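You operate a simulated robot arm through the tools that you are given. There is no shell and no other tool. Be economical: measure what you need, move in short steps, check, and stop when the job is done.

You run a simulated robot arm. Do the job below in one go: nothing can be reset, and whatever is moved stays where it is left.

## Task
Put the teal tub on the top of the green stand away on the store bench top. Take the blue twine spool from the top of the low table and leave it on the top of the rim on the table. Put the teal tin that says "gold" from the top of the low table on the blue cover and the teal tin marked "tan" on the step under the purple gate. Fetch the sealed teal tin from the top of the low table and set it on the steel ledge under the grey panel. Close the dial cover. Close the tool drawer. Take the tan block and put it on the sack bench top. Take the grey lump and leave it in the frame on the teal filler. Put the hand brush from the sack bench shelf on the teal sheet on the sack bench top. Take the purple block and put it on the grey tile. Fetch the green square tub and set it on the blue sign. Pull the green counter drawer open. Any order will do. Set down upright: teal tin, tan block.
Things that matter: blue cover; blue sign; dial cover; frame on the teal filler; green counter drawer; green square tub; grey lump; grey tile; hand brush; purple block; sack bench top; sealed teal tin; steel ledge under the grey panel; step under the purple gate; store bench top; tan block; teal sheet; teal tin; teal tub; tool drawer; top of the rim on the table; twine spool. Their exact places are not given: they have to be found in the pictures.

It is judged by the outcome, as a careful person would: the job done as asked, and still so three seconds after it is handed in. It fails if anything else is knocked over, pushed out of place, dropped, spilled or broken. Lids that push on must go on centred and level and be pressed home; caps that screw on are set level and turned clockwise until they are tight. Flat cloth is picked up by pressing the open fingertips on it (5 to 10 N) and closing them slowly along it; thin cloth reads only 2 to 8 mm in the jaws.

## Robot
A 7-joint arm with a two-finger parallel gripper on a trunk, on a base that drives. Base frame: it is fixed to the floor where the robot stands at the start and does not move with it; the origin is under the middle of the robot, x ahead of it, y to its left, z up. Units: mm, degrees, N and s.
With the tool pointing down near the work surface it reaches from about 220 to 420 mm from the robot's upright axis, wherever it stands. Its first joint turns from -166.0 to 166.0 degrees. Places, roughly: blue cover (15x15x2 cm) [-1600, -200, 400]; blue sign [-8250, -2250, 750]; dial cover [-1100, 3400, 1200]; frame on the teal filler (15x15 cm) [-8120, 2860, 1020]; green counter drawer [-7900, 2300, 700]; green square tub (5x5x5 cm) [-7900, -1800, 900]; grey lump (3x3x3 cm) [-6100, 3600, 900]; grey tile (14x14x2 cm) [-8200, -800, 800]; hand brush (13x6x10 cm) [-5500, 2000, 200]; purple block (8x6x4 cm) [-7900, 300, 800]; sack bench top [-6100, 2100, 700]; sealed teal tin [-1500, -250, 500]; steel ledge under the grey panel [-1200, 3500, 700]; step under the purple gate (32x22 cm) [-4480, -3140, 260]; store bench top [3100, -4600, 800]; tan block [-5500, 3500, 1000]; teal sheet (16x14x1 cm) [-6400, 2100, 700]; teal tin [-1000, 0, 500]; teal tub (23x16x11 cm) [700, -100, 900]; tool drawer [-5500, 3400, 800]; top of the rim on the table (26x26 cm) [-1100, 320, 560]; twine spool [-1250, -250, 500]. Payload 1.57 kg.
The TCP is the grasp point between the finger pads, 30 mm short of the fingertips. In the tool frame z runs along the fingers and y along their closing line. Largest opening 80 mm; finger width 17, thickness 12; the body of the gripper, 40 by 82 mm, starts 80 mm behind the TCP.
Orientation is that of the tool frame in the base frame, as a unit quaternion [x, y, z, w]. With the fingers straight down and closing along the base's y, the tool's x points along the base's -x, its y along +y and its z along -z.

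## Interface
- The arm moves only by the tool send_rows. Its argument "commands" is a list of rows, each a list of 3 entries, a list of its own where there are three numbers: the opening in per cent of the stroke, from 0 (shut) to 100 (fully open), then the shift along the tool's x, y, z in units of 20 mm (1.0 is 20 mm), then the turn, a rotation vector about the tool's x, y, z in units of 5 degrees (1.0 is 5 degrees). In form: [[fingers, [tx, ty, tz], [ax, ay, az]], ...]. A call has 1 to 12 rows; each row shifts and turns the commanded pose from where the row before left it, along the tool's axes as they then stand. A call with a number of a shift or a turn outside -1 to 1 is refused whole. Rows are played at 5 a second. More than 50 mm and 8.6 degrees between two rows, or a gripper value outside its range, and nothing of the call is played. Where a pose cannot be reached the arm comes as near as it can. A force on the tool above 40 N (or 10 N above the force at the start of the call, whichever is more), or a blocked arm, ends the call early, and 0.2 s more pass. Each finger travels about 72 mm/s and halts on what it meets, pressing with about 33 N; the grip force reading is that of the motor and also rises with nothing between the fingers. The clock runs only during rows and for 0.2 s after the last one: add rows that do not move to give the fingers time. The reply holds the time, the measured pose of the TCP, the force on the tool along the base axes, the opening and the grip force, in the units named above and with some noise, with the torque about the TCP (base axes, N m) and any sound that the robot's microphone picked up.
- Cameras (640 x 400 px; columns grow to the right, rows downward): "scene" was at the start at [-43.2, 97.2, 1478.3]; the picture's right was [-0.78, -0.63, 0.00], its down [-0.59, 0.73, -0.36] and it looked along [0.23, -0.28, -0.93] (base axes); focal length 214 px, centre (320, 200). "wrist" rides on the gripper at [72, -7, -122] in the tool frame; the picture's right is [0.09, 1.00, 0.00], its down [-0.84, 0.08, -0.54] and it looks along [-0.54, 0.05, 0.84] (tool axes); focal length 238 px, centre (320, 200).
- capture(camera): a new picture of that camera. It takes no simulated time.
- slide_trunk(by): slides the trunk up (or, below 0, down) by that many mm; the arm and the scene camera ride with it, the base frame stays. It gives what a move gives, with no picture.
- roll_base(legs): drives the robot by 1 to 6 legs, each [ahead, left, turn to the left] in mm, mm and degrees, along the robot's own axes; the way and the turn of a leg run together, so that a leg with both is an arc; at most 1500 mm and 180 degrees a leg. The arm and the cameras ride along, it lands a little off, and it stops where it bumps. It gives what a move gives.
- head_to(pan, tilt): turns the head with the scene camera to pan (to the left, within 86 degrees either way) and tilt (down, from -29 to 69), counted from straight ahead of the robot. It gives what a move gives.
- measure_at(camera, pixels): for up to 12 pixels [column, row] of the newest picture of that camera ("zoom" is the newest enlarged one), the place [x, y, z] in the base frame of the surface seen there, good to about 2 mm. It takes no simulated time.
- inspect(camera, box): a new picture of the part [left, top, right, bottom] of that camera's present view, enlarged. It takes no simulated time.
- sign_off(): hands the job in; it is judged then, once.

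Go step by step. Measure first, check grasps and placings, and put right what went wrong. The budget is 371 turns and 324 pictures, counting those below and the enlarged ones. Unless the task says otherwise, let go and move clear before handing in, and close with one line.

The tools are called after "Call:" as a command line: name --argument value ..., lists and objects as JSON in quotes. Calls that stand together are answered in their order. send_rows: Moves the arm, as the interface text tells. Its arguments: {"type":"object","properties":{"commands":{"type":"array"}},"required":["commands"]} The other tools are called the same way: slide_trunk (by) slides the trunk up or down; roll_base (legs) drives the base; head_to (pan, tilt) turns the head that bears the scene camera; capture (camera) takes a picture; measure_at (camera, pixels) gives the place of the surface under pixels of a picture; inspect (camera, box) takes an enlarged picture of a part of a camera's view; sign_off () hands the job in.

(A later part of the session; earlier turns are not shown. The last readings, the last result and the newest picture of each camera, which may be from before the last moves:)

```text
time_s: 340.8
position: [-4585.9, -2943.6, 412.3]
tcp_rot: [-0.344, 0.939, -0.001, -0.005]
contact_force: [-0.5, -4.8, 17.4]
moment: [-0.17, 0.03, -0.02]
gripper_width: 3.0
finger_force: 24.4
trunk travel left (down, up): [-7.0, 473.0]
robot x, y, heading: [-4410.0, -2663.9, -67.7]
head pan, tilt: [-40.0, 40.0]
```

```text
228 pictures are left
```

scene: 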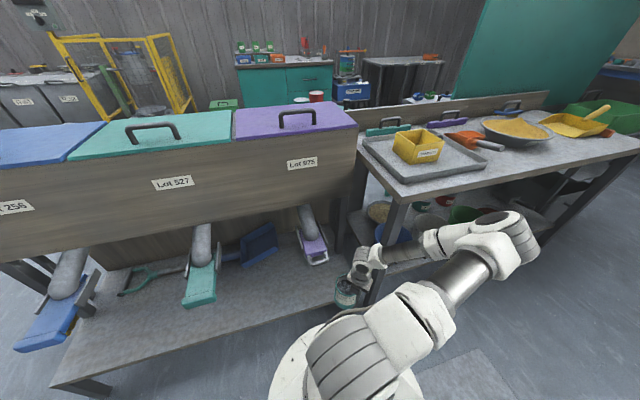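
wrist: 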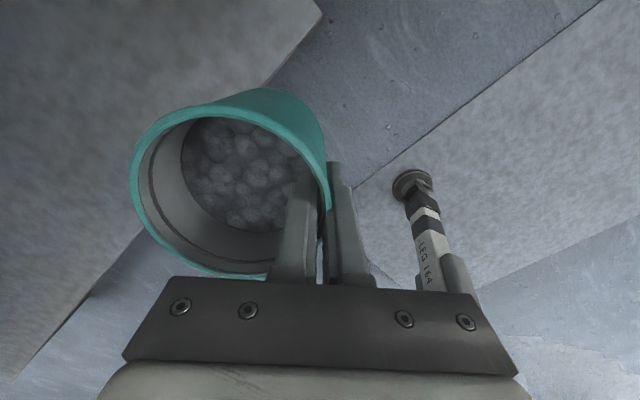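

Again contact, now with nothing external below — the tin touched my own base zone (low and near the axis). Raise and check the tin's attitude.

Call:
slide_trunk --by 100

Call:
capture --camera "wrist"

Call:
inspect --camera "scene" --box '[300, 220, 420, 330]'

```text
time_s: 342.1
position: [-4586.2, -2943.7, 512.5]
tcp_rot: [-0.344, 0.939, -0.001, -0.003]
contact_force: [0.2, -0.3, -3.7]
moment: [0.16, 0.09, -0.04]
gripper_width: 3.0
finger_force: 24.2
trunk travel left (down, up): [-107.0, 373.0]
robot x, y, heading: [-4410.3, -2665.6, -68.0]
head pan, tilt: [-40.0, 40.0]
```

```text
227 pictures are left
```

wrist: 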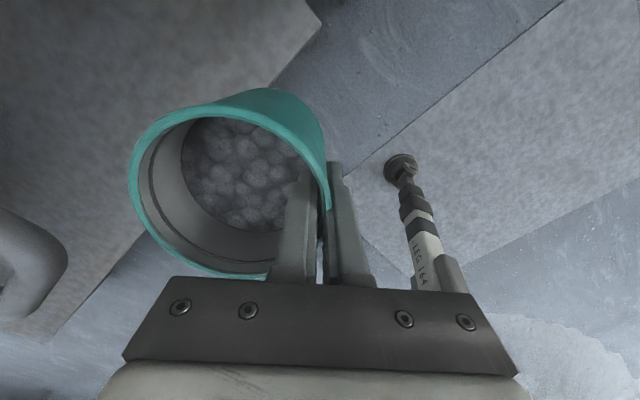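

```text
3.64 times, centred on (360, 275) of scene
```

zoom: 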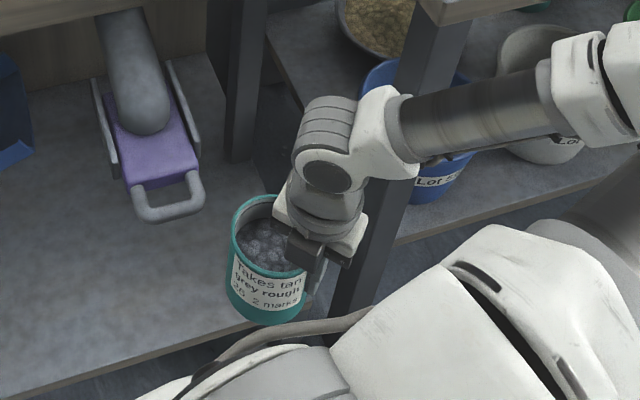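

Measure the tin's rim to get its tilt now.

Call:
inspect --camera "wrist" --box '[110, 70, 350, 290]'

Call:
measure_at --camera "wrist" --pixels '[[133, 190], [150, 138], [195, 108], [240, 108], [290, 130], [318, 165], [165, 245], [200, 267], [235, 275], [327, 195]]'

```text
1.82 times, centred on (230, 180) of wrist
```

zoom: 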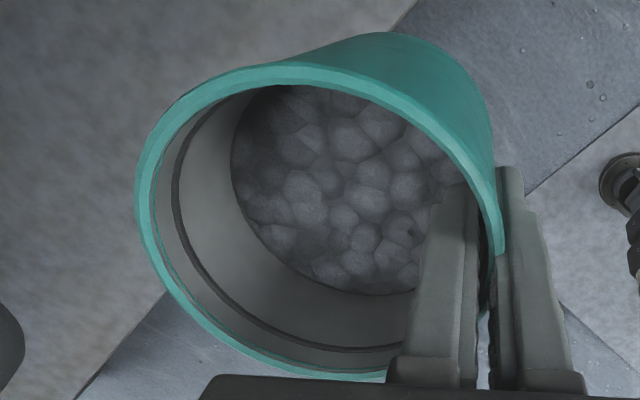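

```text
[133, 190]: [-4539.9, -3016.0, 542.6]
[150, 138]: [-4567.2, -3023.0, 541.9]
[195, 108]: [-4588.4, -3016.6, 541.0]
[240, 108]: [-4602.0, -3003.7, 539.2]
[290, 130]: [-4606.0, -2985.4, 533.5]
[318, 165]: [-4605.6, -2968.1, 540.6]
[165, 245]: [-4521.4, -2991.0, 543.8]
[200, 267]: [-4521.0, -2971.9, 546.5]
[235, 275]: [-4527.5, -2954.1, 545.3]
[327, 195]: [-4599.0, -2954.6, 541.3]
```

Rim is level within ~4° (z 539–546) and the tin slid up 30 mm in the grip; still secure. Now move it straight south over the step before lowering.

Call:
send_rows --commands '[[0, [0.68, -0.8, 0], [0, 0, 0]], [0, [0.68, -0.8, 0], [0, 0, 0]], [0, [0.68, -0.8, 0], [0, 0, 0]], [0, [0.68, -0.8, 0], [0, 0, 0]], [0, [0.68, -0.8, 0], [0, 0, 0]]]'

Call:
slide_trunk --by -100

Call:
capture --camera "scene"

Call:
capture --camera "wrist"

```text
time_s: 343.3
position: [-4587.4, -3049.3, 511.9]
tcp_rot: [-0.343, 0.939, 0.0, -0.004]
contact_force: [-3.9, 1.4, -3.7]
moment: [0.06, -0.02, -0.03]
gripper_width: 3.1
finger_force: 24.4
trunk travel left (down, up): [-107.0, 373.0]
robot x, y, heading: [-4408.5, -2660.8, -67.9]
head pan, tilt: [-40.0, 40.0]
```

```text
time_s: 344.6
position: [-4586.3, -3048.8, 412.2]
tcp_rot: [-0.344, 0.939, -0.001, -0.003]
contact_force: [-0.3, 0.6, -3.4]
moment: [0.15, 0.1, -0.01]
gripper_width: 3.2
finger_force: 24.4
trunk travel left (down, up): [-7.0, 473.0]
robot x, y, heading: [-4413.9, -2664.8, -67.9]
head pan, tilt: [-40.0, 40.0]
```

```text
224 pictures are left
```

scene: 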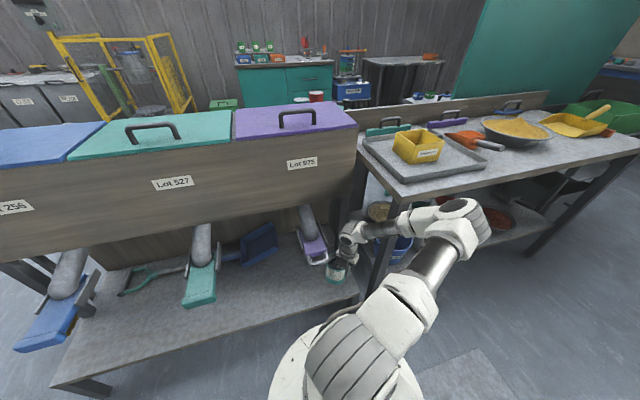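

```text
223 pictures are left
```

wrist: 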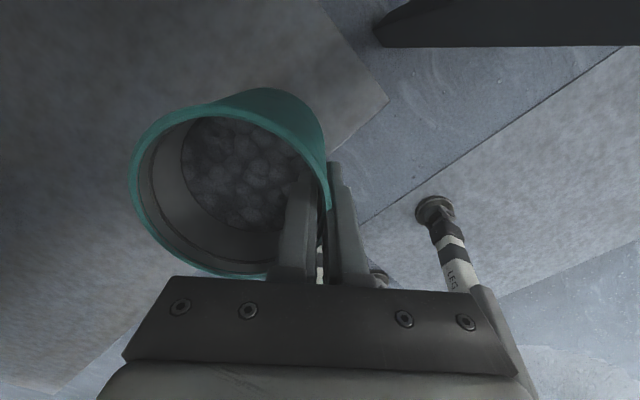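

Call:
measure_at --camera "wrist" --pixels '[[385, 98], [355, 140], [330, 10], [340, 60], [150, 260], [60, 355], [133, 190], [235, 275]]'

Call:
inspect --camera "scene" --box '[280, 190, 420, 310]'

```text
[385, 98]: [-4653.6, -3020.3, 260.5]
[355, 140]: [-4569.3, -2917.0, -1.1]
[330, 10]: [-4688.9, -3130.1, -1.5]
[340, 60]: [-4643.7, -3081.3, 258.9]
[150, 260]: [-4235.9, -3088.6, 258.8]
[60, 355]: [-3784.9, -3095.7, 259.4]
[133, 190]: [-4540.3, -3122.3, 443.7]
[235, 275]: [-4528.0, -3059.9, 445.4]
```

```text
3.33 times, centred on (350, 250) of scene
```

zoom: 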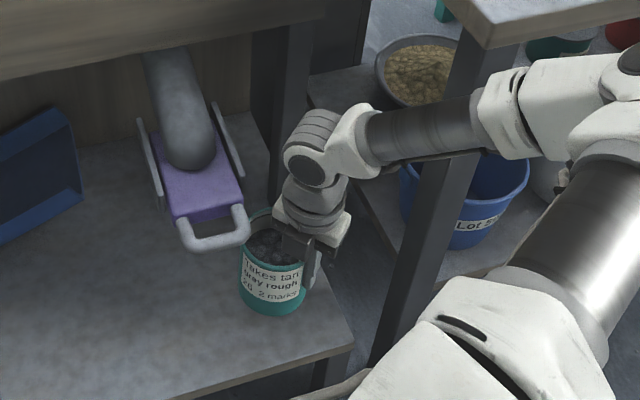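

Lower toward the step.

Call:
send_rows --commands '[[0, [0, 0, 0.9], [0, 0, 0]], [0, [0, 0, 0.9], [0, 0, 0]], [0, [0, 0, 0.9], [0, 0, 0]], [0, [0, 0, 0.6], [0, 0, 0]], [0, [0, 0, 0], [0, 0, 0]]]'

Call:
send_rows --commands '[[0, [0, 0, 0.1], [0, 0, 0]], [0, [0, 0, 0.1], [0, 0, 0]], [0, [0, 0, 0.1], [0, 0, 0]], [0, [0, 0, 0], [0, 0, 0]]]'

```text
time_s: 345.9
position: [-4586.6, -3050.3, 345.9]
tcp_rot: [-0.344, 0.939, 0.0, -0.004]
contact_force: [0.5, -0.2, -3.8]
moment: [0.12, 0.11, -0.01]
gripper_width: 3.3
finger_force: 24.1
trunk travel left (down, up): [-7.0, 473.0]
robot x, y, heading: [-4410.7, -2663.8, -68.2]
head pan, tilt: [-40.0, 40.0]
```

```text
time_s: 346.9
position: [-4585.8, -3048.3, 340.9]
tcp_rot: [-0.344, 0.939, -0.001, -0.003]
contact_force: [-0.1, -0.4, -3.0]
moment: [0.13, 0.08, -0.01]
gripper_width: 3.0
finger_force: 23.7
trunk travel left (down, up): [-7.0, 473.0]
robot x, y, heading: [-4411.1, -2664.8, -67.9]
head pan, tilt: [-40.0, 40.0]
```

Call:
send_rows --commands '[[0, [0, 0, 0.1], [0, 0, 0]], [0, [0, 0, 0.1], [0, 0, 0]], [0, [0, 0, 0.1], [0, 0, 0]], [0, [0, 0, 0.1], [0, 0, 0]], [0, [0, 0, 0], [0, 0, 0]]]'

```text
time_s: 348.1
position: [-4586.2, -3050.1, 332.6]
tcp_rot: [-0.343, 0.939, -0.001, -0.005]
contact_force: [2.9, 3.7, 20.2]
moment: [-0.92, 0.0, 0.21]
gripper_width: 3.5
finger_force: 24.0
trunk travel left (down, up): [-7.0, 473.0]
robot x, y, heading: [-4412.3, -2662.5, -68.1]
head pan, tilt: [-40.0, 40.0]
```

Contact. Open slightly and rise straight up.

Call:
send_rows --commands '[[8, [0, 0, 0], [0, 0, 0]], [16, [0, 0, 0], [0, 0, 0]], [22, [0, 0, 0], [0, 0, 0]], [22, [0, 0, 0], [0, 0, 0]], [22, [0, 0, -0.3], [0, 0, 0]], [22, [0, 0, -0.6], [0, 0, 0]], [22, [0, 0, -0.9], [0, 0, 0]], [22, [0, 0, -0.9], [0, 0, 0]], [22, [0, 0, -0.9], [0, 0, 0]], [22, [0, 0, -0.9], [0, 0, 0]], [22, [0, 0, -0.9], [0, 0, 0]]]'

Call:
capture --camera "wrist"

Call:
inspect --camera "scene" --box '[280, 190, 420, 310]'

```text
time_s: 350.4
position: [-4586.8, -3048.0, 440.4]
tcp_rot: [-0.343, 0.939, 0.0, -0.004]
contact_force: [-0.2, 0.9, -1.1]
moment: [-0.01, -0.03, 0.02]
gripper_width: 17.7
finger_force: 0.1
trunk travel left (down, up): [-7.0, 473.0]
robot x, y, heading: [-4411.2, -2665.3, -68.1]
head pan, tilt: [-40.0, 40.0]
```

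```text
221 pictures are left
```

wrist: 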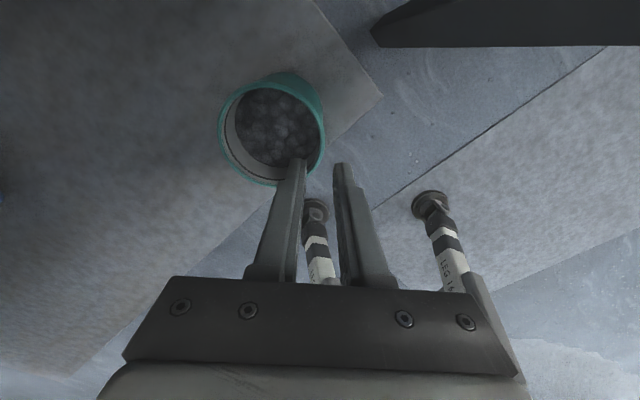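

```text
3.33 times, centred on (350, 250) of scene
```

zoom: 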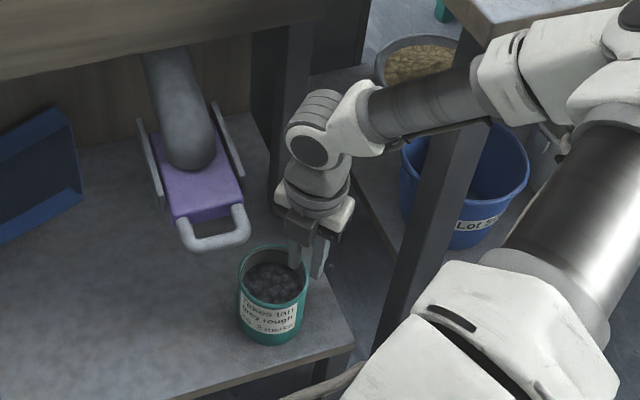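

Call:
measure_at --camera "wrist" --pixels '[[221, 130], [322, 125], [265, 84], [245, 175], [275, 130]]'

Call:
measure_at --camera "zoom" --pixels '[[215, 245], [240, 205], [272, 340], [180, 215]]'

```text
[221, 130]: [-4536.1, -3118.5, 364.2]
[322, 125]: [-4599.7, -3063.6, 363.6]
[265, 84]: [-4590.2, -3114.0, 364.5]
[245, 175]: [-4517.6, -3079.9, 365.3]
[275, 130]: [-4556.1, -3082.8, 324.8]
```

```text
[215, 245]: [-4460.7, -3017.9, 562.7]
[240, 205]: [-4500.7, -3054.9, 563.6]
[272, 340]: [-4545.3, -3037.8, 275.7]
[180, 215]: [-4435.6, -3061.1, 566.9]
```

The tin stands upright on the step at (-4562,-3090). Next: the green square tub at the west side. Raise, back off and drive.

Call:
slide_trunk --by 350

Call:
roll_base --legs '[[-501, 95, 0], [0, 0, -65], [850, -984, 0], [698, -989, 0]]'

Call:
head_to --pan -40 --tilt 25

Call:
capture --camera "scene"

```text
time_s: 353.9
position: [-4585.6, -3048.8, 791.3]
tcp_rot: [-0.343, 0.939, 0.0, -0.003]
contact_force: [0.7, 0.1, 0.3]
moment: [0.0, -0.02, -0.02]
gripper_width: 17.3
finger_force: 0.2
trunk travel left (down, up): [-357.0, 123.0]
robot x, y, heading: [-4406.0, -2665.7, -67.8]
head pan, tilt: [-40.0, 40.0]
```

```text
time_s: 376.1
position: [-7438.2, -1954.6, 790.8]
tcp_rot: [0.214, 0.977, 0.001, -0.002]
contact_force: [-0.2, 0.2, -0.5]
moment: [0.0, 0.0, -0.01]
gripper_width: 17.6
finger_force: 0.0
trunk travel left (down, up): [-357.0, 123.0]
robot x, y, heading: [-7014.1, -1951.6, -133.1]
head pan, tilt: [-40.0, 40.0]
```

```text
time_s: 376.9
position: [-7438.9, -1954.4, 791.2]
tcp_rot: [0.215, 0.977, 0.002, -0.004]
contact_force: [-0.3, 0.4, 0.4]
moment: [-0.02, 0.01, -0.02]
gripper_width: 17.6
finger_force: 0.0
trunk travel left (down, up): [-357.0, 123.0]
robot x, y, heading: [-7015.2, -1950.8, -132.9]
head pan, tilt: [-40.0, 25.0]
```

```text
219 pictures are left
```

scene: 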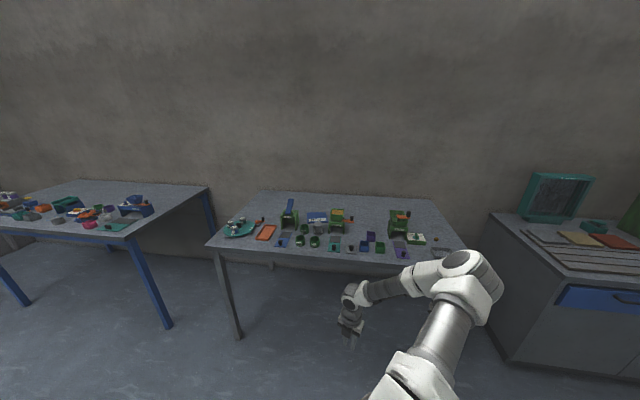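

The table with small items is ahead. Zoom in.

Call:
inspect --camera "scene" --box '[210, 185, 470, 275]'

Call:
inspect --camera "scene" --box '[260, 190, 380, 265]'

Call:
measure_at --camera "zoom" --pixels '[[300, 120], [350, 130], [320, 180], [420, 130], [250, 330], [400, 330]]'

```text
2.46 times, centred on (340, 230) of scene
```

zoom: 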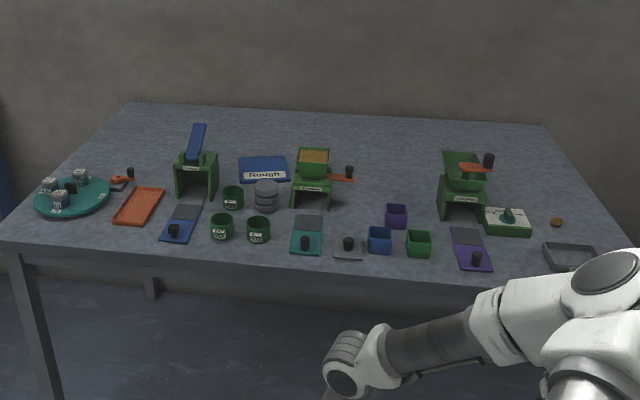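

```text
5.33 times, centred on (320, 228) of scene
```

zoom: 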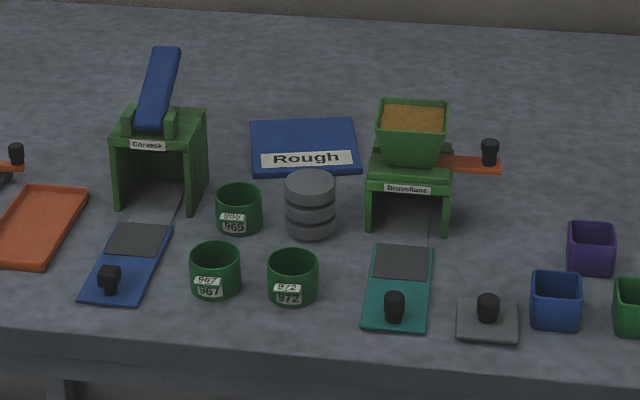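

```text
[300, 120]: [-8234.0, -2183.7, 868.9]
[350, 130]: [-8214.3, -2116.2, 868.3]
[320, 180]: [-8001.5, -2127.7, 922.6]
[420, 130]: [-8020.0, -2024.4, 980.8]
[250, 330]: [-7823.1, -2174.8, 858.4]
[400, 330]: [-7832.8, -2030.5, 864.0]
```

Blue sign "Rough" lies at ≈(-8225,-2150,869); the green square tub at scene (380,247). Measure both precisely.

Call:
inspect --camera "scene" --box '[340, 215, 420, 265]'

Call:
measure_at --camera "zoom" --pixels '[[290, 235], [340, 240], [315, 225], [315, 285], [180, 235], [240, 130], [345, 265], [285, 270], [500, 150], [315, 250]]'

Call:
measure_at --camera "scene" --pixels '[[308, 213], [327, 213], [307, 222], [329, 222], [237, 338], [462, 250], [210, 245], [318, 218]]'

```text
8.00 times, centred on (380, 240) of scene
```

zoom: 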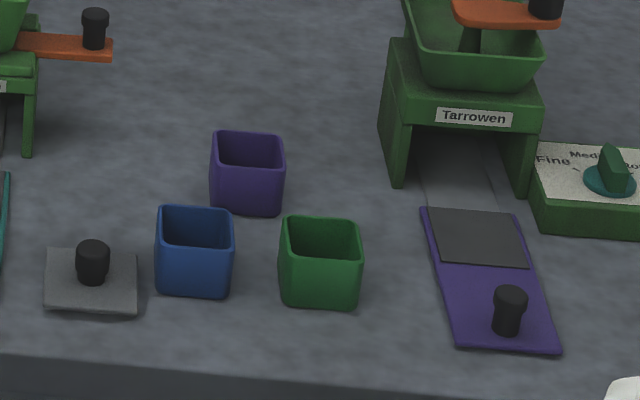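

```text
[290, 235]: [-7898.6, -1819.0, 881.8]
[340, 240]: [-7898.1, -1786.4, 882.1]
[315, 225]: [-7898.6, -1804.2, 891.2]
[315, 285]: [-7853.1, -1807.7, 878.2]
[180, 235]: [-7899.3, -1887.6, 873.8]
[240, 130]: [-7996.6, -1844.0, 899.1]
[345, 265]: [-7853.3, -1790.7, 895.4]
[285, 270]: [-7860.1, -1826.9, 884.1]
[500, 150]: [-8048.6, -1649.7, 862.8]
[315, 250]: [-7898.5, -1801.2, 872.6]
```

```text
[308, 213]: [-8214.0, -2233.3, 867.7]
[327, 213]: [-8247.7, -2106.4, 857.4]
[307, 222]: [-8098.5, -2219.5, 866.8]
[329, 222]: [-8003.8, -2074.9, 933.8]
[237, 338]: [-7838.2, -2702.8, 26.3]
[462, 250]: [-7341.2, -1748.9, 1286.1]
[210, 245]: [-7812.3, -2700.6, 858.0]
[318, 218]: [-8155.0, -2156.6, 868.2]
```

Tub centre ≈(-7878,-1803), z 858–907; sign spans about x -8095…-8250, y -2235…-2110, z 868. Raise the arm, turn the tool 25° to square up, and drive over the tub.

Call:
slide_trunk --by 120

Call:
send_rows --commands '[[82, [0, 0, -1], [0, 0, -1]], [82, [0, 0, -1], [0, 0, -1]], [82, [0, 0, -1], [0, 0, -1]], [82, [0, 0, -1], [0, 0, -1]], [82, [0, 0, -1], [0, 0, -1]], [82, [0, 0, -1], [0, 0, 0]]]'

Call:
roll_base --legs '[[190, -424, 0]]'

Call:
capture --camera "wrist"

```text
time_s: 378.4
position: [-7438.9, -1953.5, 912.1]
tcp_rot: [0.215, 0.977, 0.001, -0.004]
contact_force: [0.0, 0.5, 0.1]
moment: [-0.02, 0.0, -0.02]
gripper_width: 17.6
finger_force: 0.1
trunk travel left (down, up): [-477.0, 3.0]
robot x, y, heading: [-7018.5, -1948.9, -133.0]
head pan, tilt: [-40.0, 25.0]
```

```text
time_s: 379.8
position: [-7438.3, -1955.2, 1029.9]
tcp_rot: [-0.002, 1.0, 0.001, -0.002]
contact_force: [-0.3, 0.4, 0.0]
moment: [-0.02, 0.02, 0.0]
gripper_width: 65.9
finger_force: 0.0
trunk travel left (down, up): [-477.0, 3.0]
robot x, y, heading: [-7016.5, -1952.4, -132.9]
head pan, tilt: [-40.0, 25.0]
```

```text
time_s: 383.5
position: [-7879.6, -1803.4, 1030.0]
tcp_rot: [-0.001, 1.0, 0.002, -0.004]
contact_force: [-0.2, 0.2, 0.2]
moment: [-0.05, -0.01, 0.02]
gripper_width: 65.6
finger_force: 0.1
trunk travel left (down, up): [-477.0, 3.0]
robot x, y, heading: [-7456.5, -1800.5, -132.9]
head pan, tilt: [-40.0, 25.0]
```

```text
215 pictures are left
```

wrist: 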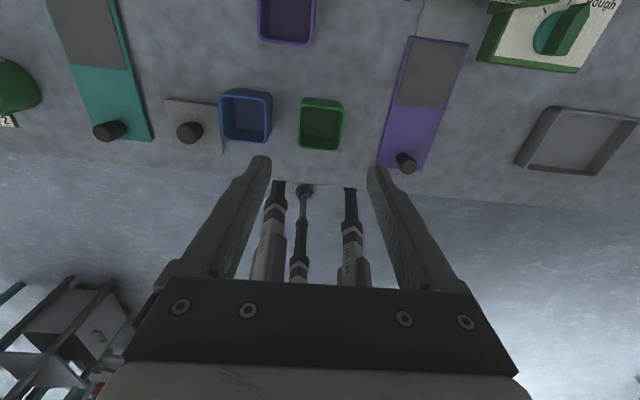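

Call:
inspect --camera "wrist" --box '[210, 70, 370, 170]'

Call:
measure_at --camera "zoom" --pixels '[[368, 118], [530, 122], [355, 295], [520, 308], [245, 110], [235, 290], [440, 300], [440, 112], [358, 210], [535, 210], [252, 200]]'

```text
4.00 times, centred on (290, 120) of wrist
```

zoom: 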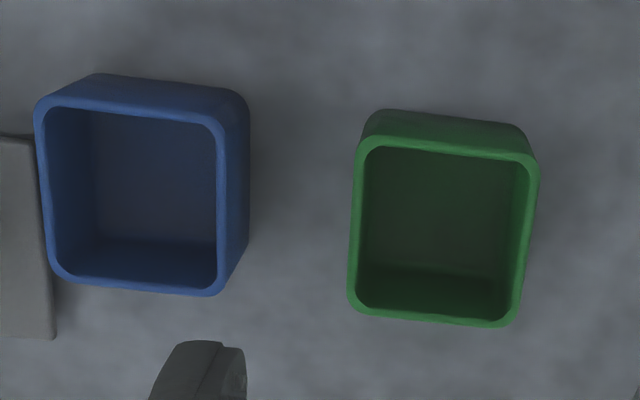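

```text
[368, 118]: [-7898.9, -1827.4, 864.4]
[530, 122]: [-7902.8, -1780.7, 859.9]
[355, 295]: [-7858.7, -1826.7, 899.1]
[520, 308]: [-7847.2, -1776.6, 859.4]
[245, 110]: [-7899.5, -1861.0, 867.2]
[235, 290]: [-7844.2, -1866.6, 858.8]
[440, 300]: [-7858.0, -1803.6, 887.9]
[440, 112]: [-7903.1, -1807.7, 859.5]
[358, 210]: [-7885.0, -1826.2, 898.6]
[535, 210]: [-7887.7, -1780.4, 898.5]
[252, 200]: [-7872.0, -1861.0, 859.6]
```

Aligned: tub centre (-7877,-1803), rim z 899. Descend with the trunk and grip.

Call:
slide_trunk --by -137

Call:
send_rows --commands '[[60, [0, 0, 0], [0, 0, 0]], [40, [0, 0, 0], [0, 0, 0]], [40, [0, 0, 0], [0, 0, 0]], [40, [0, 0, 0], [0, 0, 0]]]'

Call:
capture --camera "wrist"

```text
time_s: 385.1
position: [-7879.3, -1803.8, 893.4]
tcp_rot: [-0.001, 1.0, 0.002, -0.004]
contact_force: [0.7, 0.4, 0.1]
moment: [0.0, 0.01, 0.0]
gripper_width: 65.7
finger_force: 0.1
trunk travel left (down, up): [-340.0, 140.0]
robot x, y, heading: [-7458.1, -1800.2, -133.1]
head pan, tilt: [-40.0, 25.0]
```

```text
time_s: 386.1
position: [-7880.4, -1803.8, 893.1]
tcp_rot: [-0.001, 1.0, 0.003, -0.003]
contact_force: [-0.5, -0.4, 1.0]
moment: [-0.02, 0.01, -0.02]
gripper_width: 47.4
finger_force: 33.1
trunk travel left (down, up): [-340.0, 140.0]
robot x, y, heading: [-7455.7, -1795.9, -133.1]
head pan, tilt: [-40.0, 25.0]
```

```text
213 pictures are left
```

wrist: 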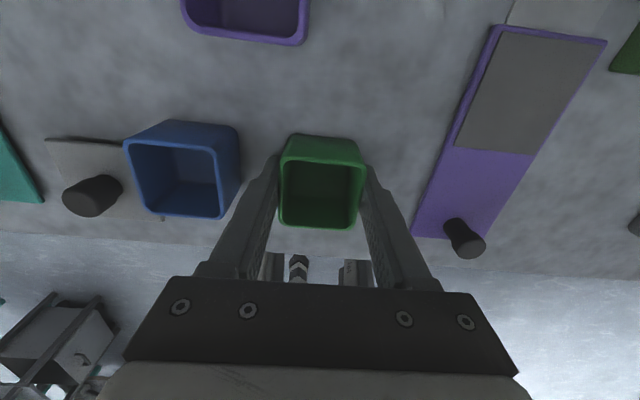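

Gripped (47 mm). Lift high, drive along, and extend over the sign.

Call:
slide_trunk --by 140

Call:
send_rows --commands '[[40, [0, 0, -1], [0, 0, 0]], [40, [0, 0, -1], [0, 0, 0]]]'

Call:
roll_base --legs '[[359, 153, 0]]'

Call:
capture --camera "scene"

Call:
capture --camera "wrist"

```text
time_s: 387.8
position: [-7880.7, -1803.0, 1033.3]
tcp_rot: [-0.001, 1.0, 0.002, -0.003]
contact_force: [-0.4, -0.7, -1.2]
moment: [-0.01, 0.0, -0.01]
gripper_width: 47.6
finger_force: 32.8
trunk travel left (down, up): [-480.0, 0.0]
robot x, y, heading: [-7455.3, -1798.0, -133.3]
head pan, tilt: [-40.0, 25.0]
```

```text
time_s: 388.4
position: [-7878.1, -1805.5, 1074.4]
tcp_rot: [-0.001, 1.0, 0.001, -0.003]
contact_force: [0.2, 0.5, -0.3]
moment: [-0.02, -0.01, 0.0]
gripper_width: 47.6
finger_force: 33.0
trunk travel left (down, up): [-480.0, 0.0]
robot x, y, heading: [-7458.8, -1802.2, -133.2]
head pan, tilt: [-40.0, 25.0]
```

```text
time_s: 391.4
position: [-7986.8, -2161.8, 1078.1]
tcp_rot: [0.001, 1.0, 0.001, -0.006]
contact_force: [-0.3, 0.1, -1.3]
moment: [-0.01, 0.03, 0.03]
gripper_width: 47.1
finger_force: 33.0
trunk travel left (down, up): [-480.0, 0.0]
robot x, y, heading: [-7576.4, -2160.6, -133.5]
head pan, tilt: [-40.0, 25.0]
stopped in leg 1: the robot was blocked; the commanded pose is now the measured one
```

```text
212 pictures are left
```

scene: 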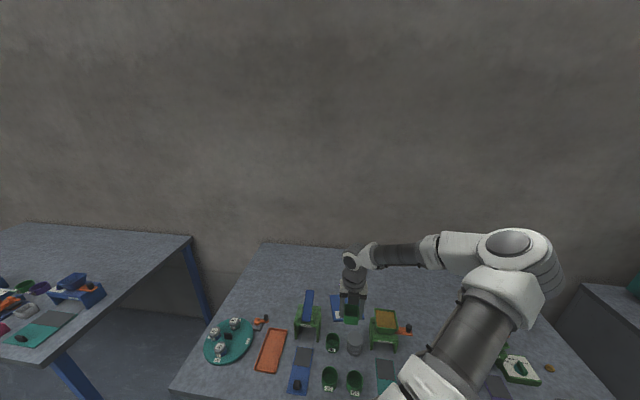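

```text
211 pictures are left
```

wrist: 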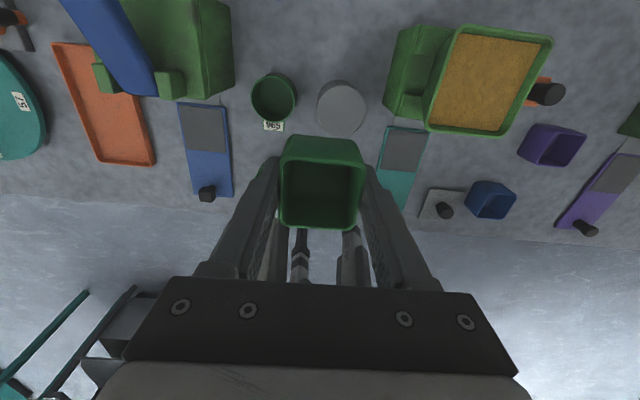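

Base halted 236 mm from the table edge—close enough. Extend toward the sign.

Call:
send_rows --commands '[[40, [1, 0, 0], [0, 0, 0]], [40, [1, 0, 0], [0, 0, 0]], [40, [1, 0, 0], [0, 0, 0]], [40, [1, 0, 0], [0, 0, 0]], [40, [1, 0, 0], [0, 0, 0]], [40, [1, 0, 0], [0, 0, 0]], [40, [1, 0, 0], [0, 0, 0]], [40, [1, 0, 0], [0, 0, 0]]]'

Call:
capture --camera "wrist"

Call:
inspect --camera "scene" --box '[280, 230, 440, 370]'

```text
time_s: 393.2
position: [-8145.8, -2163.3, 1080.0]
tcp_rot: [0.002, 1.0, 0.001, -0.009]
contact_force: [0.2, -0.2, -0.3]
moment: [0.02, 0.02, 0.01]
gripper_width: 47.4
finger_force: 32.8
trunk travel left (down, up): [-480.0, 0.0]
robot x, y, heading: [-7570.4, -2157.6, -133.3]
head pan, tilt: [-40.0, 25.0]
```

```text
210 pictures are left
```

wrist: 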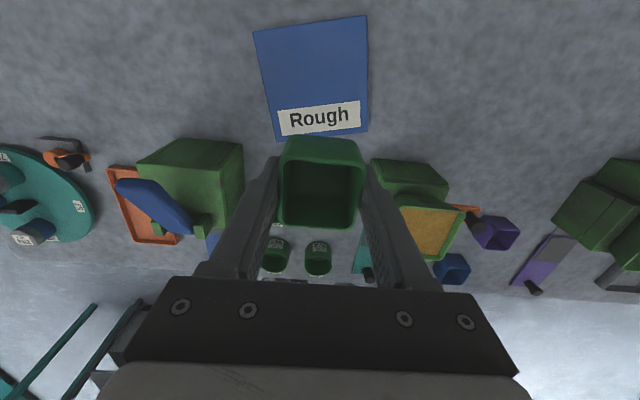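

```text
2.86 times, centred on (360, 300) of scene
```

zoom: 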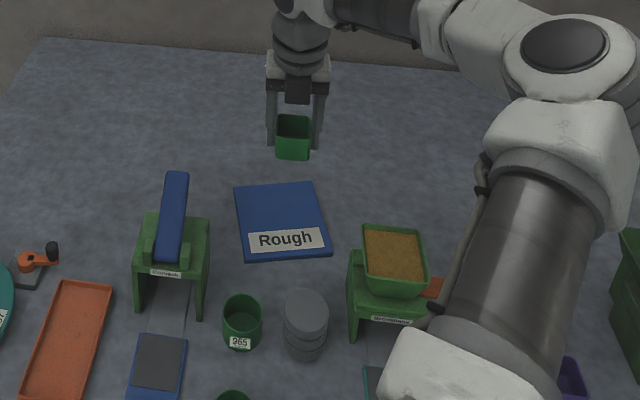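

Call:
measure_at --camera "wrist" --pixels '[[258, 32], [362, 20], [275, 138], [364, 130], [312, 75], [318, 115], [195, 145], [410, 165]]'

```text
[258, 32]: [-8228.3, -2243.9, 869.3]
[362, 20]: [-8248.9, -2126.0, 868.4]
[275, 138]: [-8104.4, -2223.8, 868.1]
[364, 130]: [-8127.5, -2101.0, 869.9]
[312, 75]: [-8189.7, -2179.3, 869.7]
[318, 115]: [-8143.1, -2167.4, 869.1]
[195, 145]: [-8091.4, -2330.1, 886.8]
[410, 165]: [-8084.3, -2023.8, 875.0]
```

Sign centre ≈(-8177,-2174). Shift and lower with the trunk.

Call:
send_rows --commands '[[40, [0.65, -0.2, 0], [0, 0, 0]], [40, [0.65, -0.15, 0], [0, 0, 0]]]'

Call:
slide_trunk --by -165

Call:
capture --camera "wrist"

```text
time_s: 393.8
position: [-8172.1, -2169.7, 1082.0]
tcp_rot: [0.001, 1.0, 0.0, -0.009]
contact_force: [-1.0, 0.9, -0.5]
moment: [-0.02, 0.0, 0.0]
gripper_width: 47.5
finger_force: 32.8
trunk travel left (down, up): [-480.0, 0.0]
robot x, y, heading: [-7572.2, -2160.8, -133.1]
head pan, tilt: [-40.0, 25.0]
```

```text
time_s: 395.7
position: [-8175.0, -2172.2, 916.5]
tcp_rot: [0.001, 1.0, 0.002, -0.009]
contact_force: [0.3, 0.1, -0.2]
moment: [0.02, 0.01, 0.0]
gripper_width: 47.3
finger_force: 32.7
trunk travel left (down, up): [-315.0, 165.0]
robot x, y, heading: [-7574.2, -2162.9, -133.5]
head pan, tilt: [-40.0, 25.0]
```

```text
208 pictures are left
```

wrist: 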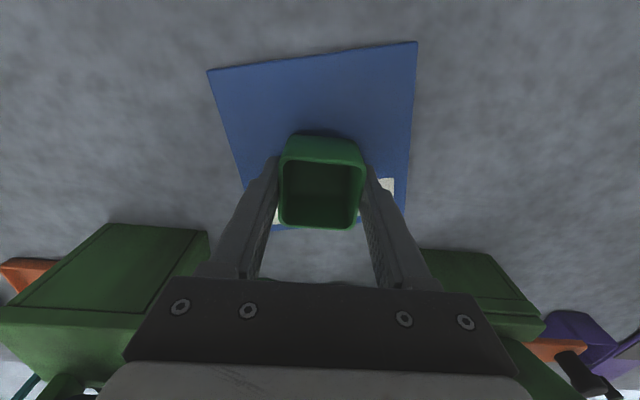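

Call:
slide_trunk --by -10

Call:
slide_trunk --by -2

```text
time_s: 396.2
position: [-8174.4, -2172.7, 906.0]
tcp_rot: [0.001, 1.0, 0.002, -0.009]
contact_force: [-0.1, 0.2, 0.4]
moment: [0.0, -0.04, 0.05]
gripper_width: 47.4
finger_force: 33.4
trunk travel left (down, up): [-305.0, 175.0]
robot x, y, heading: [-7572.3, -2160.1, -133.5]
head pan, tilt: [-40.0, 25.0]
```

```text
time_s: 396.8
position: [-8174.0, -2172.6, 905.0]
tcp_rot: [0.001, 1.0, 0.003, -0.009]
contact_force: [0.8, 0.2, -0.4]
moment: [0.0, 0.0, 0.01]
gripper_width: 47.7
finger_force: 32.9
trunk travel left (down, up): [-303.0, 177.0]
robot x, y, heading: [-7571.6, -2159.2, -133.3]
head pan, tilt: [-40.0, 25.0]
```

Call:
slide_trunk --by -1.5

Call:
slide_trunk --by -1

```text
time_s: 397.3
position: [-8174.1, -2172.3, 904.9]
tcp_rot: [0.001, 1.0, 0.002, -0.009]
contact_force: [2.5, 0.7, 8.5]
moment: [-0.13, -0.31, 0.05]
gripper_width: 47.3
finger_force: 33.0
trunk travel left (down, up): [-301.0, 179.0]
robot x, y, heading: [-7573.4, -2159.7, -133.1]
head pan, tilt: [-40.0, 25.0]
```

```text
time_s: 397.8
position: [-8174.9, -2171.7, 903.3]
tcp_rot: [0.0, 1.0, 0.002, -0.01]
contact_force: [3.6, 0.7, 20.9]
moment: [-0.16, -0.63, 0.02]
gripper_width: 47.3
finger_force: 33.0
trunk travel left (down, up): [-300.0, 180.0]
robot x, y, heading: [-7575.2, -2161.3, -133.2]
head pan, tilt: [-40.0, 25.0]
```

Touching. Ease, release and rise.

Call:
slide_trunk --by 1.5

Call:
send_rows --commands '[[65, [0, 0, 0], [0, 0, 0]], [80, [0, 0, 0], [0, 0, 0]], [85, [0, 0, 0], [0, 0, 0]], [85, [0, 0, 0], [0, 0, 0]]]'

Call:
slide_trunk --by 180

Call:
capture --camera "wrist"

```text
time_s: 398.3
position: [-8176.0, -2173.8, 903.9]
tcp_rot: [0.001, 1.0, 0.0, -0.01]
contact_force: [1.0, 0.3, 26.0]
moment: [-0.16, -0.6, 0.0]
gripper_width: 47.5
finger_force: 33.5
trunk travel left (down, up): [-302.0, 178.0]
robot x, y, heading: [-7575.3, -2163.4, -133.1]
head pan, tilt: [-40.0, 25.0]
```

```text
time_s: 399.3
position: [-8174.8, -2172.4, 901.3]
tcp_rot: [0.0, 1.0, 0.002, -0.009]
contact_force: [0.2, 0.2, -0.2]
moment: [0.0, 0.0, -0.01]
gripper_width: 68.2
finger_force: 0.0
trunk travel left (down, up): [-302.0, 178.0]
robot x, y, heading: [-7575.6, -2158.6, -133.2]
head pan, tilt: [-40.0, 25.0]
```

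```text
time_s: 401.3
position: [-8173.5, -2171.9, 1081.1]
tcp_rot: [0.001, 1.0, 0.002, -0.009]
contact_force: [0.1, 0.4, 0.7]
moment: [0.01, -0.03, -0.01]
gripper_width: 67.9
finger_force: 0.0
trunk travel left (down, up): [-480.0, 0.0]
robot x, y, heading: [-7575.3, -2160.6, -133.1]
head pan, tilt: [-40.0, 25.0]
```

```text
207 pictures are left
```

wrist: 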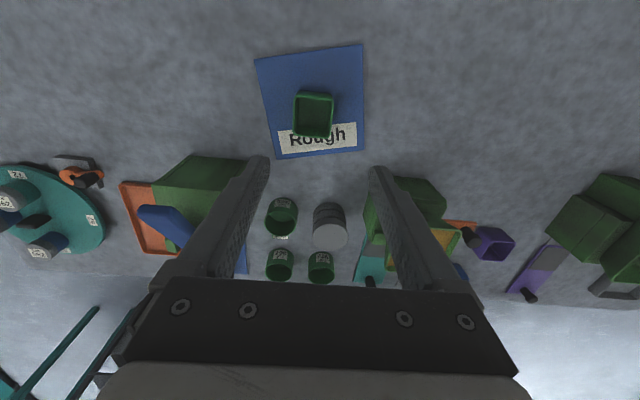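

Tub is on the sign. Back off and go north to the next counter.

Call:
roll_base --legs '[[-239, 256, 0], [-680, -634, 0], [-650, -606, 0]]'

Call:
head_to --pan -45 --tilt 25

Call:
capture --camera "scene"

```text
time_s: 413.2
position: [-7831.4, -362.7, 1075.5]
tcp_rot: [-0.004, 1.0, 0.002, -0.003]
contact_force: [-0.4, 0.6, -0.4]
moment: [-0.03, 0.04, 0.01]
gripper_width: 68.0
finger_force: 0.1
trunk travel left (down, up): [-480.0, 0.0]
robot x, y, heading: [-7223.5, -346.1, -132.7]
head pan, tilt: [-40.0, 25.0]
```

```text
time_s: 413.9
position: [-7830.9, -361.5, 1073.8]
tcp_rot: [-0.003, 1.0, 0.002, -0.003]
contact_force: [-0.1, -0.7, -0.7]
moment: [-0.01, 0.01, -0.01]
gripper_width: 68.0
finger_force: 0.0
trunk travel left (down, up): [-480.0, 0.0]
robot x, y, heading: [-7224.2, -346.3, -132.7]
head pan, tilt: [-45.0, 25.0]
```

```text
206 pictures are left
```

scene: 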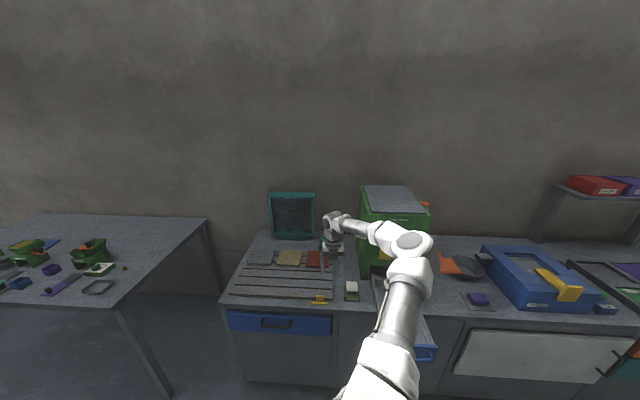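

Call:
inspect --camera "scene" --box '[220, 180, 440, 320]'

Call:
inspect --camera "scene" --box '[430, 230, 640, 370]'

Call:
measure_at --camera "scene" --pixels '[[260, 257], [289, 257], [315, 258], [478, 299], [470, 310], [225, 302], [320, 298], [351, 290], [520, 305], [260, 265], [450, 300], [430, 345]]'

```text
2.86 times, centred on (330, 250) of scene
```

zoom: 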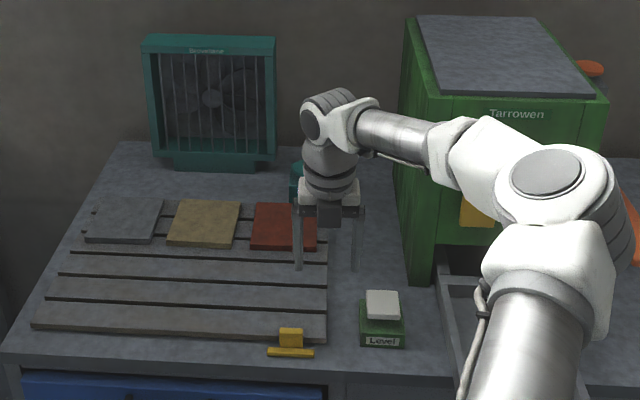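

```text
2.86 times, centred on (535, 300) of scene
```

zoom: 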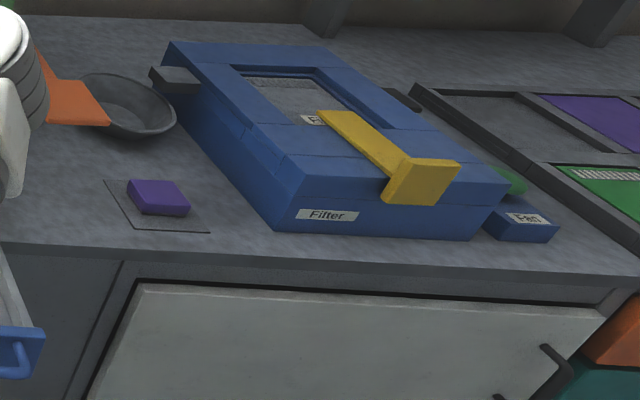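

```text
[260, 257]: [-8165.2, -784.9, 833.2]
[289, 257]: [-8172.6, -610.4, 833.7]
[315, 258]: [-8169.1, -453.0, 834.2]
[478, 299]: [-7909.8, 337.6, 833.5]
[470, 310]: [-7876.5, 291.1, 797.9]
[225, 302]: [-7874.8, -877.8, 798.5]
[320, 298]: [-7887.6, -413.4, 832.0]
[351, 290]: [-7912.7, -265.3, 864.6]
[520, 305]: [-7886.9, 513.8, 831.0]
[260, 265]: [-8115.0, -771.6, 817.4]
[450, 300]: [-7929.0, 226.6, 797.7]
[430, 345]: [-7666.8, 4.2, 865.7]
```

Purple block on a thin mat at (-7910,337,833); grey tile at (-8165,-785,833). Back off, move along to the block, and turn the tool 90° to grip its short side.

Call:
roll_base --legs '[[-84, 91, 0], [-502, -463, 0]]'

Call:
send_rows --commands '[[95, [0, 0, 0], [0, 0, -1]], [95, [0, 0, 0], [0, 0, -1]], [95, [0, 0, 0], [0, 0, -1]], [95, [0, 0, 0], [0, 0, -1]], [95, [0, 0, 0], [0, 0, -1]], [95, [0, 0, 0], [0, 0, -1]], [95, [0, 0, 0], [0, 0, -1]], [95, [0, 0, 0], [0, 0, -1]], [95, [0, 0, 0], [0, 0, -1]]]'

Call:
send_rows --commands '[[95, [0, 0, 0], [0, 0, -1]], [95, [0, 0, 0], [0, 0, -1]], [95, [0, 0, 0], [0, 0, -1]], [95, [0, 0, 0], [0, 0, -1]], [95, [0, 0, 0], [0, 0, -1]], [95, [0, 0, 0], [0, 0, -1]], [95, [0, 0, 0], [0, 0, -1]], [95, [0, 0, 0], [0, 0, -1]], [95, [0, 0, 0], [0, 0, -1]]]'

Call:
capture --camera "scene"

```text
time_s: 418.8
position: [-7712.1, 303.2, 1072.8]
tcp_rot: [-0.008, 1.0, 0.002, -0.004]
contact_force: [-0.2, -0.3, -0.2]
moment: [-0.02, 0.01, 0.0]
gripper_width: 67.9
finger_force: 0.0
trunk travel left (down, up): [-480.0, 0.0]
robot x, y, heading: [-7106.8, 324.6, -132.1]
head pan, tilt: [-45.0, 25.0]
```

```text
time_s: 420.8
position: [-7650.2, 262.7, 1074.2]
tcp_rot: [-0.387, 0.922, 0.006, -0.003]
contact_force: [-0.6, 0.1, 0.3]
moment: [0.0, 0.02, -0.02]
gripper_width: 76.0
finger_force: 0.0
out of reach, approached as far as the arm can: row 7, 8, 9
trunk travel left (down, up): [-480.0, 0.0]
robot x, y, heading: [-7105.6, 324.4, -132.2]
head pan, tilt: [-45.0, 25.0]
```

```text
time_s: 422.8
position: [-7433.6, 129.0, 1053.5]
tcp_rot: [0.711, -0.703, -0.006, 0.003]
contact_force: [-0.2, 0.3, 0.0]
moment: [0.0, 0.0, -0.01]
gripper_width: 76.1
finger_force: 0.0
out of reach, approached as far as the arm can: row 1, 2, 3, 4, 5, 6, 7, 8, 9
trunk travel left (down, up): [-480.0, 0.0]
robot x, y, heading: [-7104.6, 324.2, -132.3]
head pan, tilt: [-45.0, 25.0]
```

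```text
203 pictures are left
```

scene: 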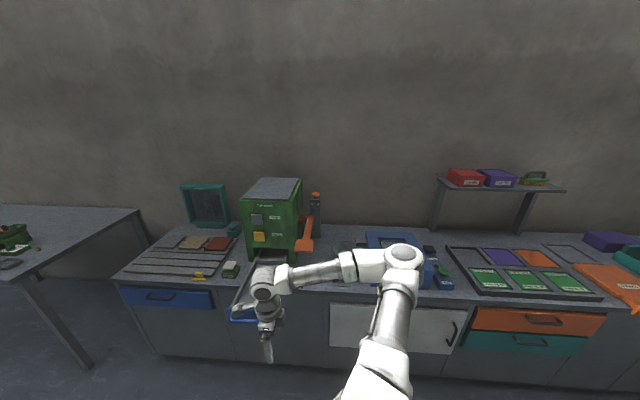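

With the tool turned 90° the wrist needs the arm to point south-west, so I'll stand north-east of the block.

Call:
roll_base --legs '[[90, -439, 0]]'

Call:
capture --camera "wrist"

Call:
capture --camera "scene"

```text
time_s: 426.6
position: [-7820.2, 355.8, 1054.0]
tcp_rot: [0.713, -0.701, -0.005, 0.002]
contact_force: [-0.6, 0.2, -0.1]
moment: [-0.02, -0.03, 0.01]
gripper_width: 75.9
finger_force: 0.1
trunk travel left (down, up): [-480.0, 0.0]
robot x, y, heading: [-7493.1, 556.7, -132.1]
head pan, tilt: [-45.0, 25.0]
```

```text
202 pictures are left
```

wrist: 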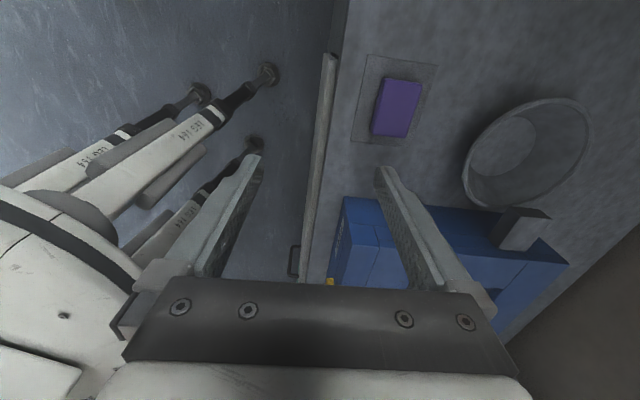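

```text
201 pictures are left
```

scene: 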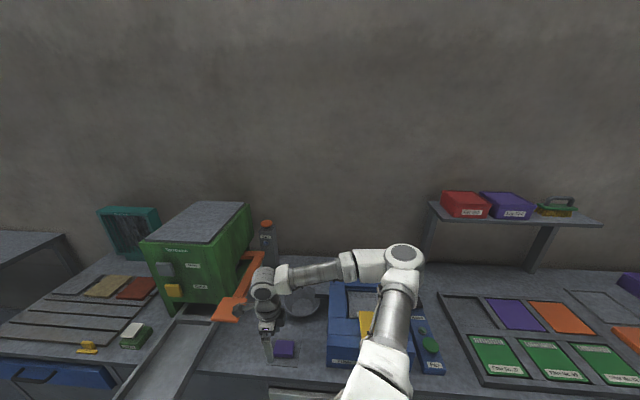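

Call:
measure_at --camera "wrist" --pixels '[[385, 82], [420, 86], [374, 132], [408, 136], [398, 108], [355, 140], [330, 60], [320, 150]]'

Call:
send_rows --commands '[[95, [0, 0.2, 0], [0, 0, 0]], [95, [0, 0.2, 0], [0, 0, 0]]]'

```text
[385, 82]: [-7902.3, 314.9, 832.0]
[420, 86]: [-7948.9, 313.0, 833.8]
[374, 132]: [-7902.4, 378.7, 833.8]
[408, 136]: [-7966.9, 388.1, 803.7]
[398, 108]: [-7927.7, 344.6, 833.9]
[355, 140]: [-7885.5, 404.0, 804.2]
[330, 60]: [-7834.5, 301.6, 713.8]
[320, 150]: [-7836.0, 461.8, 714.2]
```

```text
time_s: 427.2
position: [-7822.4, 354.2, 1052.9]
tcp_rot: [0.712, -0.702, -0.007, 0.002]
contact_force: [-0.7, -0.4, 0.0]
moment: [0.0, -0.01, 0.01]
gripper_width: 75.8
finger_force: 0.0
out of reach, approached as far as the arm can: row 2
trunk travel left (down, up): [-480.0, 0.0]
robot x, y, heading: [-7498.3, 552.2, -131.6]
head pan, tilt: [-45.0, 25.0]
```

The turned wrist limits reach. Check whether the block's long side would fit the jaws instead.

Call:
inspect --camera "wrist" --box '[340, 50, 460, 150]'

Call:
measure_at --camera "zoom" --pixels '[[245, 115], [440, 130], [185, 325], [382, 348], [440, 145], [395, 330], [190, 310], [250, 125], [330, 340], [350, 122]]'

```text
4.00 times, centred on (400, 100) of wrist
```

zoom: 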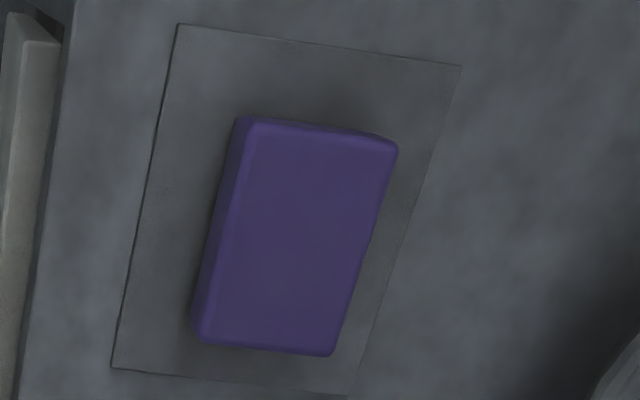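

```text
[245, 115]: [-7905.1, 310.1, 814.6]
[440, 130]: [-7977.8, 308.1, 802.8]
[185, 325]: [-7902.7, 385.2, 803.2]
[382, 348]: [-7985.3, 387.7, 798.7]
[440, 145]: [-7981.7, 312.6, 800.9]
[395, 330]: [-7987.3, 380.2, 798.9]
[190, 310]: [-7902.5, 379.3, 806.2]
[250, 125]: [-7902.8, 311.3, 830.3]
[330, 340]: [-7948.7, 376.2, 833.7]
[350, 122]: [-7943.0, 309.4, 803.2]
```

Length is ≈70 mm, so the normal orientation with full opening works. Rotate the tool back.

Call:
send_rows --commands '[[100, [0, 0, 0], [0, 0, 1]], [100, [0, 0, 0], [0, 0, 1]], [100, [0, 0, 0], [0, 0, 1]], [100, [0, 0, 0], [0, 0, 1]], [100, [0, 0, 0], [0, 0, 1]], [100, [0, 0, 0], [0, 0, 1]], [100, [0, 0, 0], [0, 0, 1]], [100, [0, 0, 0], [0, 0, 1]], [100, [0, 0, 0], [0, 0, 1]]]'

Call:
send_rows --commands '[[100, [0, 0, 0], [0, 0, 1]], [100, [0, 0, 0], [0, 0, 1]], [100, [0, 0, 0], [0, 0, 1]], [100, [0, 0, 0], [0, 0, 1]], [100, [0, 0, 0], [0, 0, 1]], [100, [0, 0, 0], [0, 0, 1]], [100, [0, 0, 0], [0, 0, 1]], [100, [0, 0, 0], [0, 0, 1]], [100, [0, 0, 0], [0, 0, 1]]]'

```text
time_s: 429.2
position: [-7823.1, 353.6, 1054.6]
tcp_rot: [-0.39, 0.921, 0.005, -0.004]
contact_force: [-0.7, -0.3, 0.2]
moment: [0.0, 0.01, 0.04]
gripper_width: 79.8
finger_force: 0.0
trunk travel left (down, up): [-480.0, 0.0]
robot x, y, heading: [-7492.0, 554.8, -131.9]
head pan, tilt: [-45.0, 25.0]
```

```text
time_s: 431.2
position: [-7822.7, 353.4, 1053.0]
tcp_rot: [-0.008, 1.0, 0.002, -0.005]
contact_force: [-0.4, 0.2, 0.0]
moment: [-0.02, 0.04, 0.01]
gripper_width: 79.8
finger_force: 0.1
trunk travel left (down, up): [-480.0, 0.0]
robot x, y, heading: [-7496.5, 553.1, -132.0]
head pan, tilt: [-45.0, 25.0]
```

Call:
send_rows --commands '[[100, [0.88, -0.06, 0], [0, 0, 0]], [100, [0.88, -0.06, 0], [0, 0, 0]], [100, [0.88, -0.06, 0], [0, 0, 0]], [100, [0.88, -0.06, 0], [0, 0, 0]], [100, [0.88, -0.06, 0], [0, 0, 0]], [100, [0.88, -0.06, 0], [0, 0, 0]]]'

Call:
slide_trunk --by -120

Call:
capture --camera "wrist"

```text
time_s: 432.6
position: [-7929.7, 344.4, 1053.8]
tcp_rot: [-0.009, 1.0, 0.003, -0.007]
contact_force: [-0.6, 0.4, -0.2]
moment: [-0.01, -0.02, 0.0]
gripper_width: 80.0
finger_force: 0.1
trunk travel left (down, up): [-480.0, 0.0]
robot x, y, heading: [-7491.9, 553.4, -131.9]
head pan, tilt: [-45.0, 25.0]
```

```text
time_s: 434.1
position: [-7928.8, 344.1, 934.7]
tcp_rot: [-0.009, 1.0, 0.002, -0.007]
contact_force: [-0.1, -0.9, 0.3]
moment: [-0.03, -0.03, 0.0]
gripper_width: 80.2
finger_force: 0.0
trunk travel left (down, up): [-360.0, 120.0]
robot x, y, heading: [-7492.9, 553.6, -131.9]
head pan, tilt: [-45.0, 25.0]
```

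```text
199 pictures are left
```

wrist: 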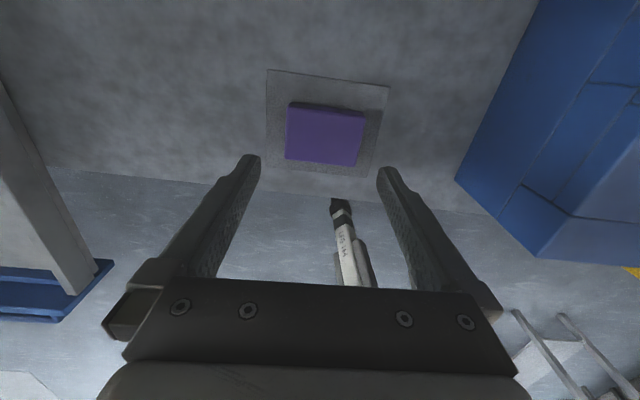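

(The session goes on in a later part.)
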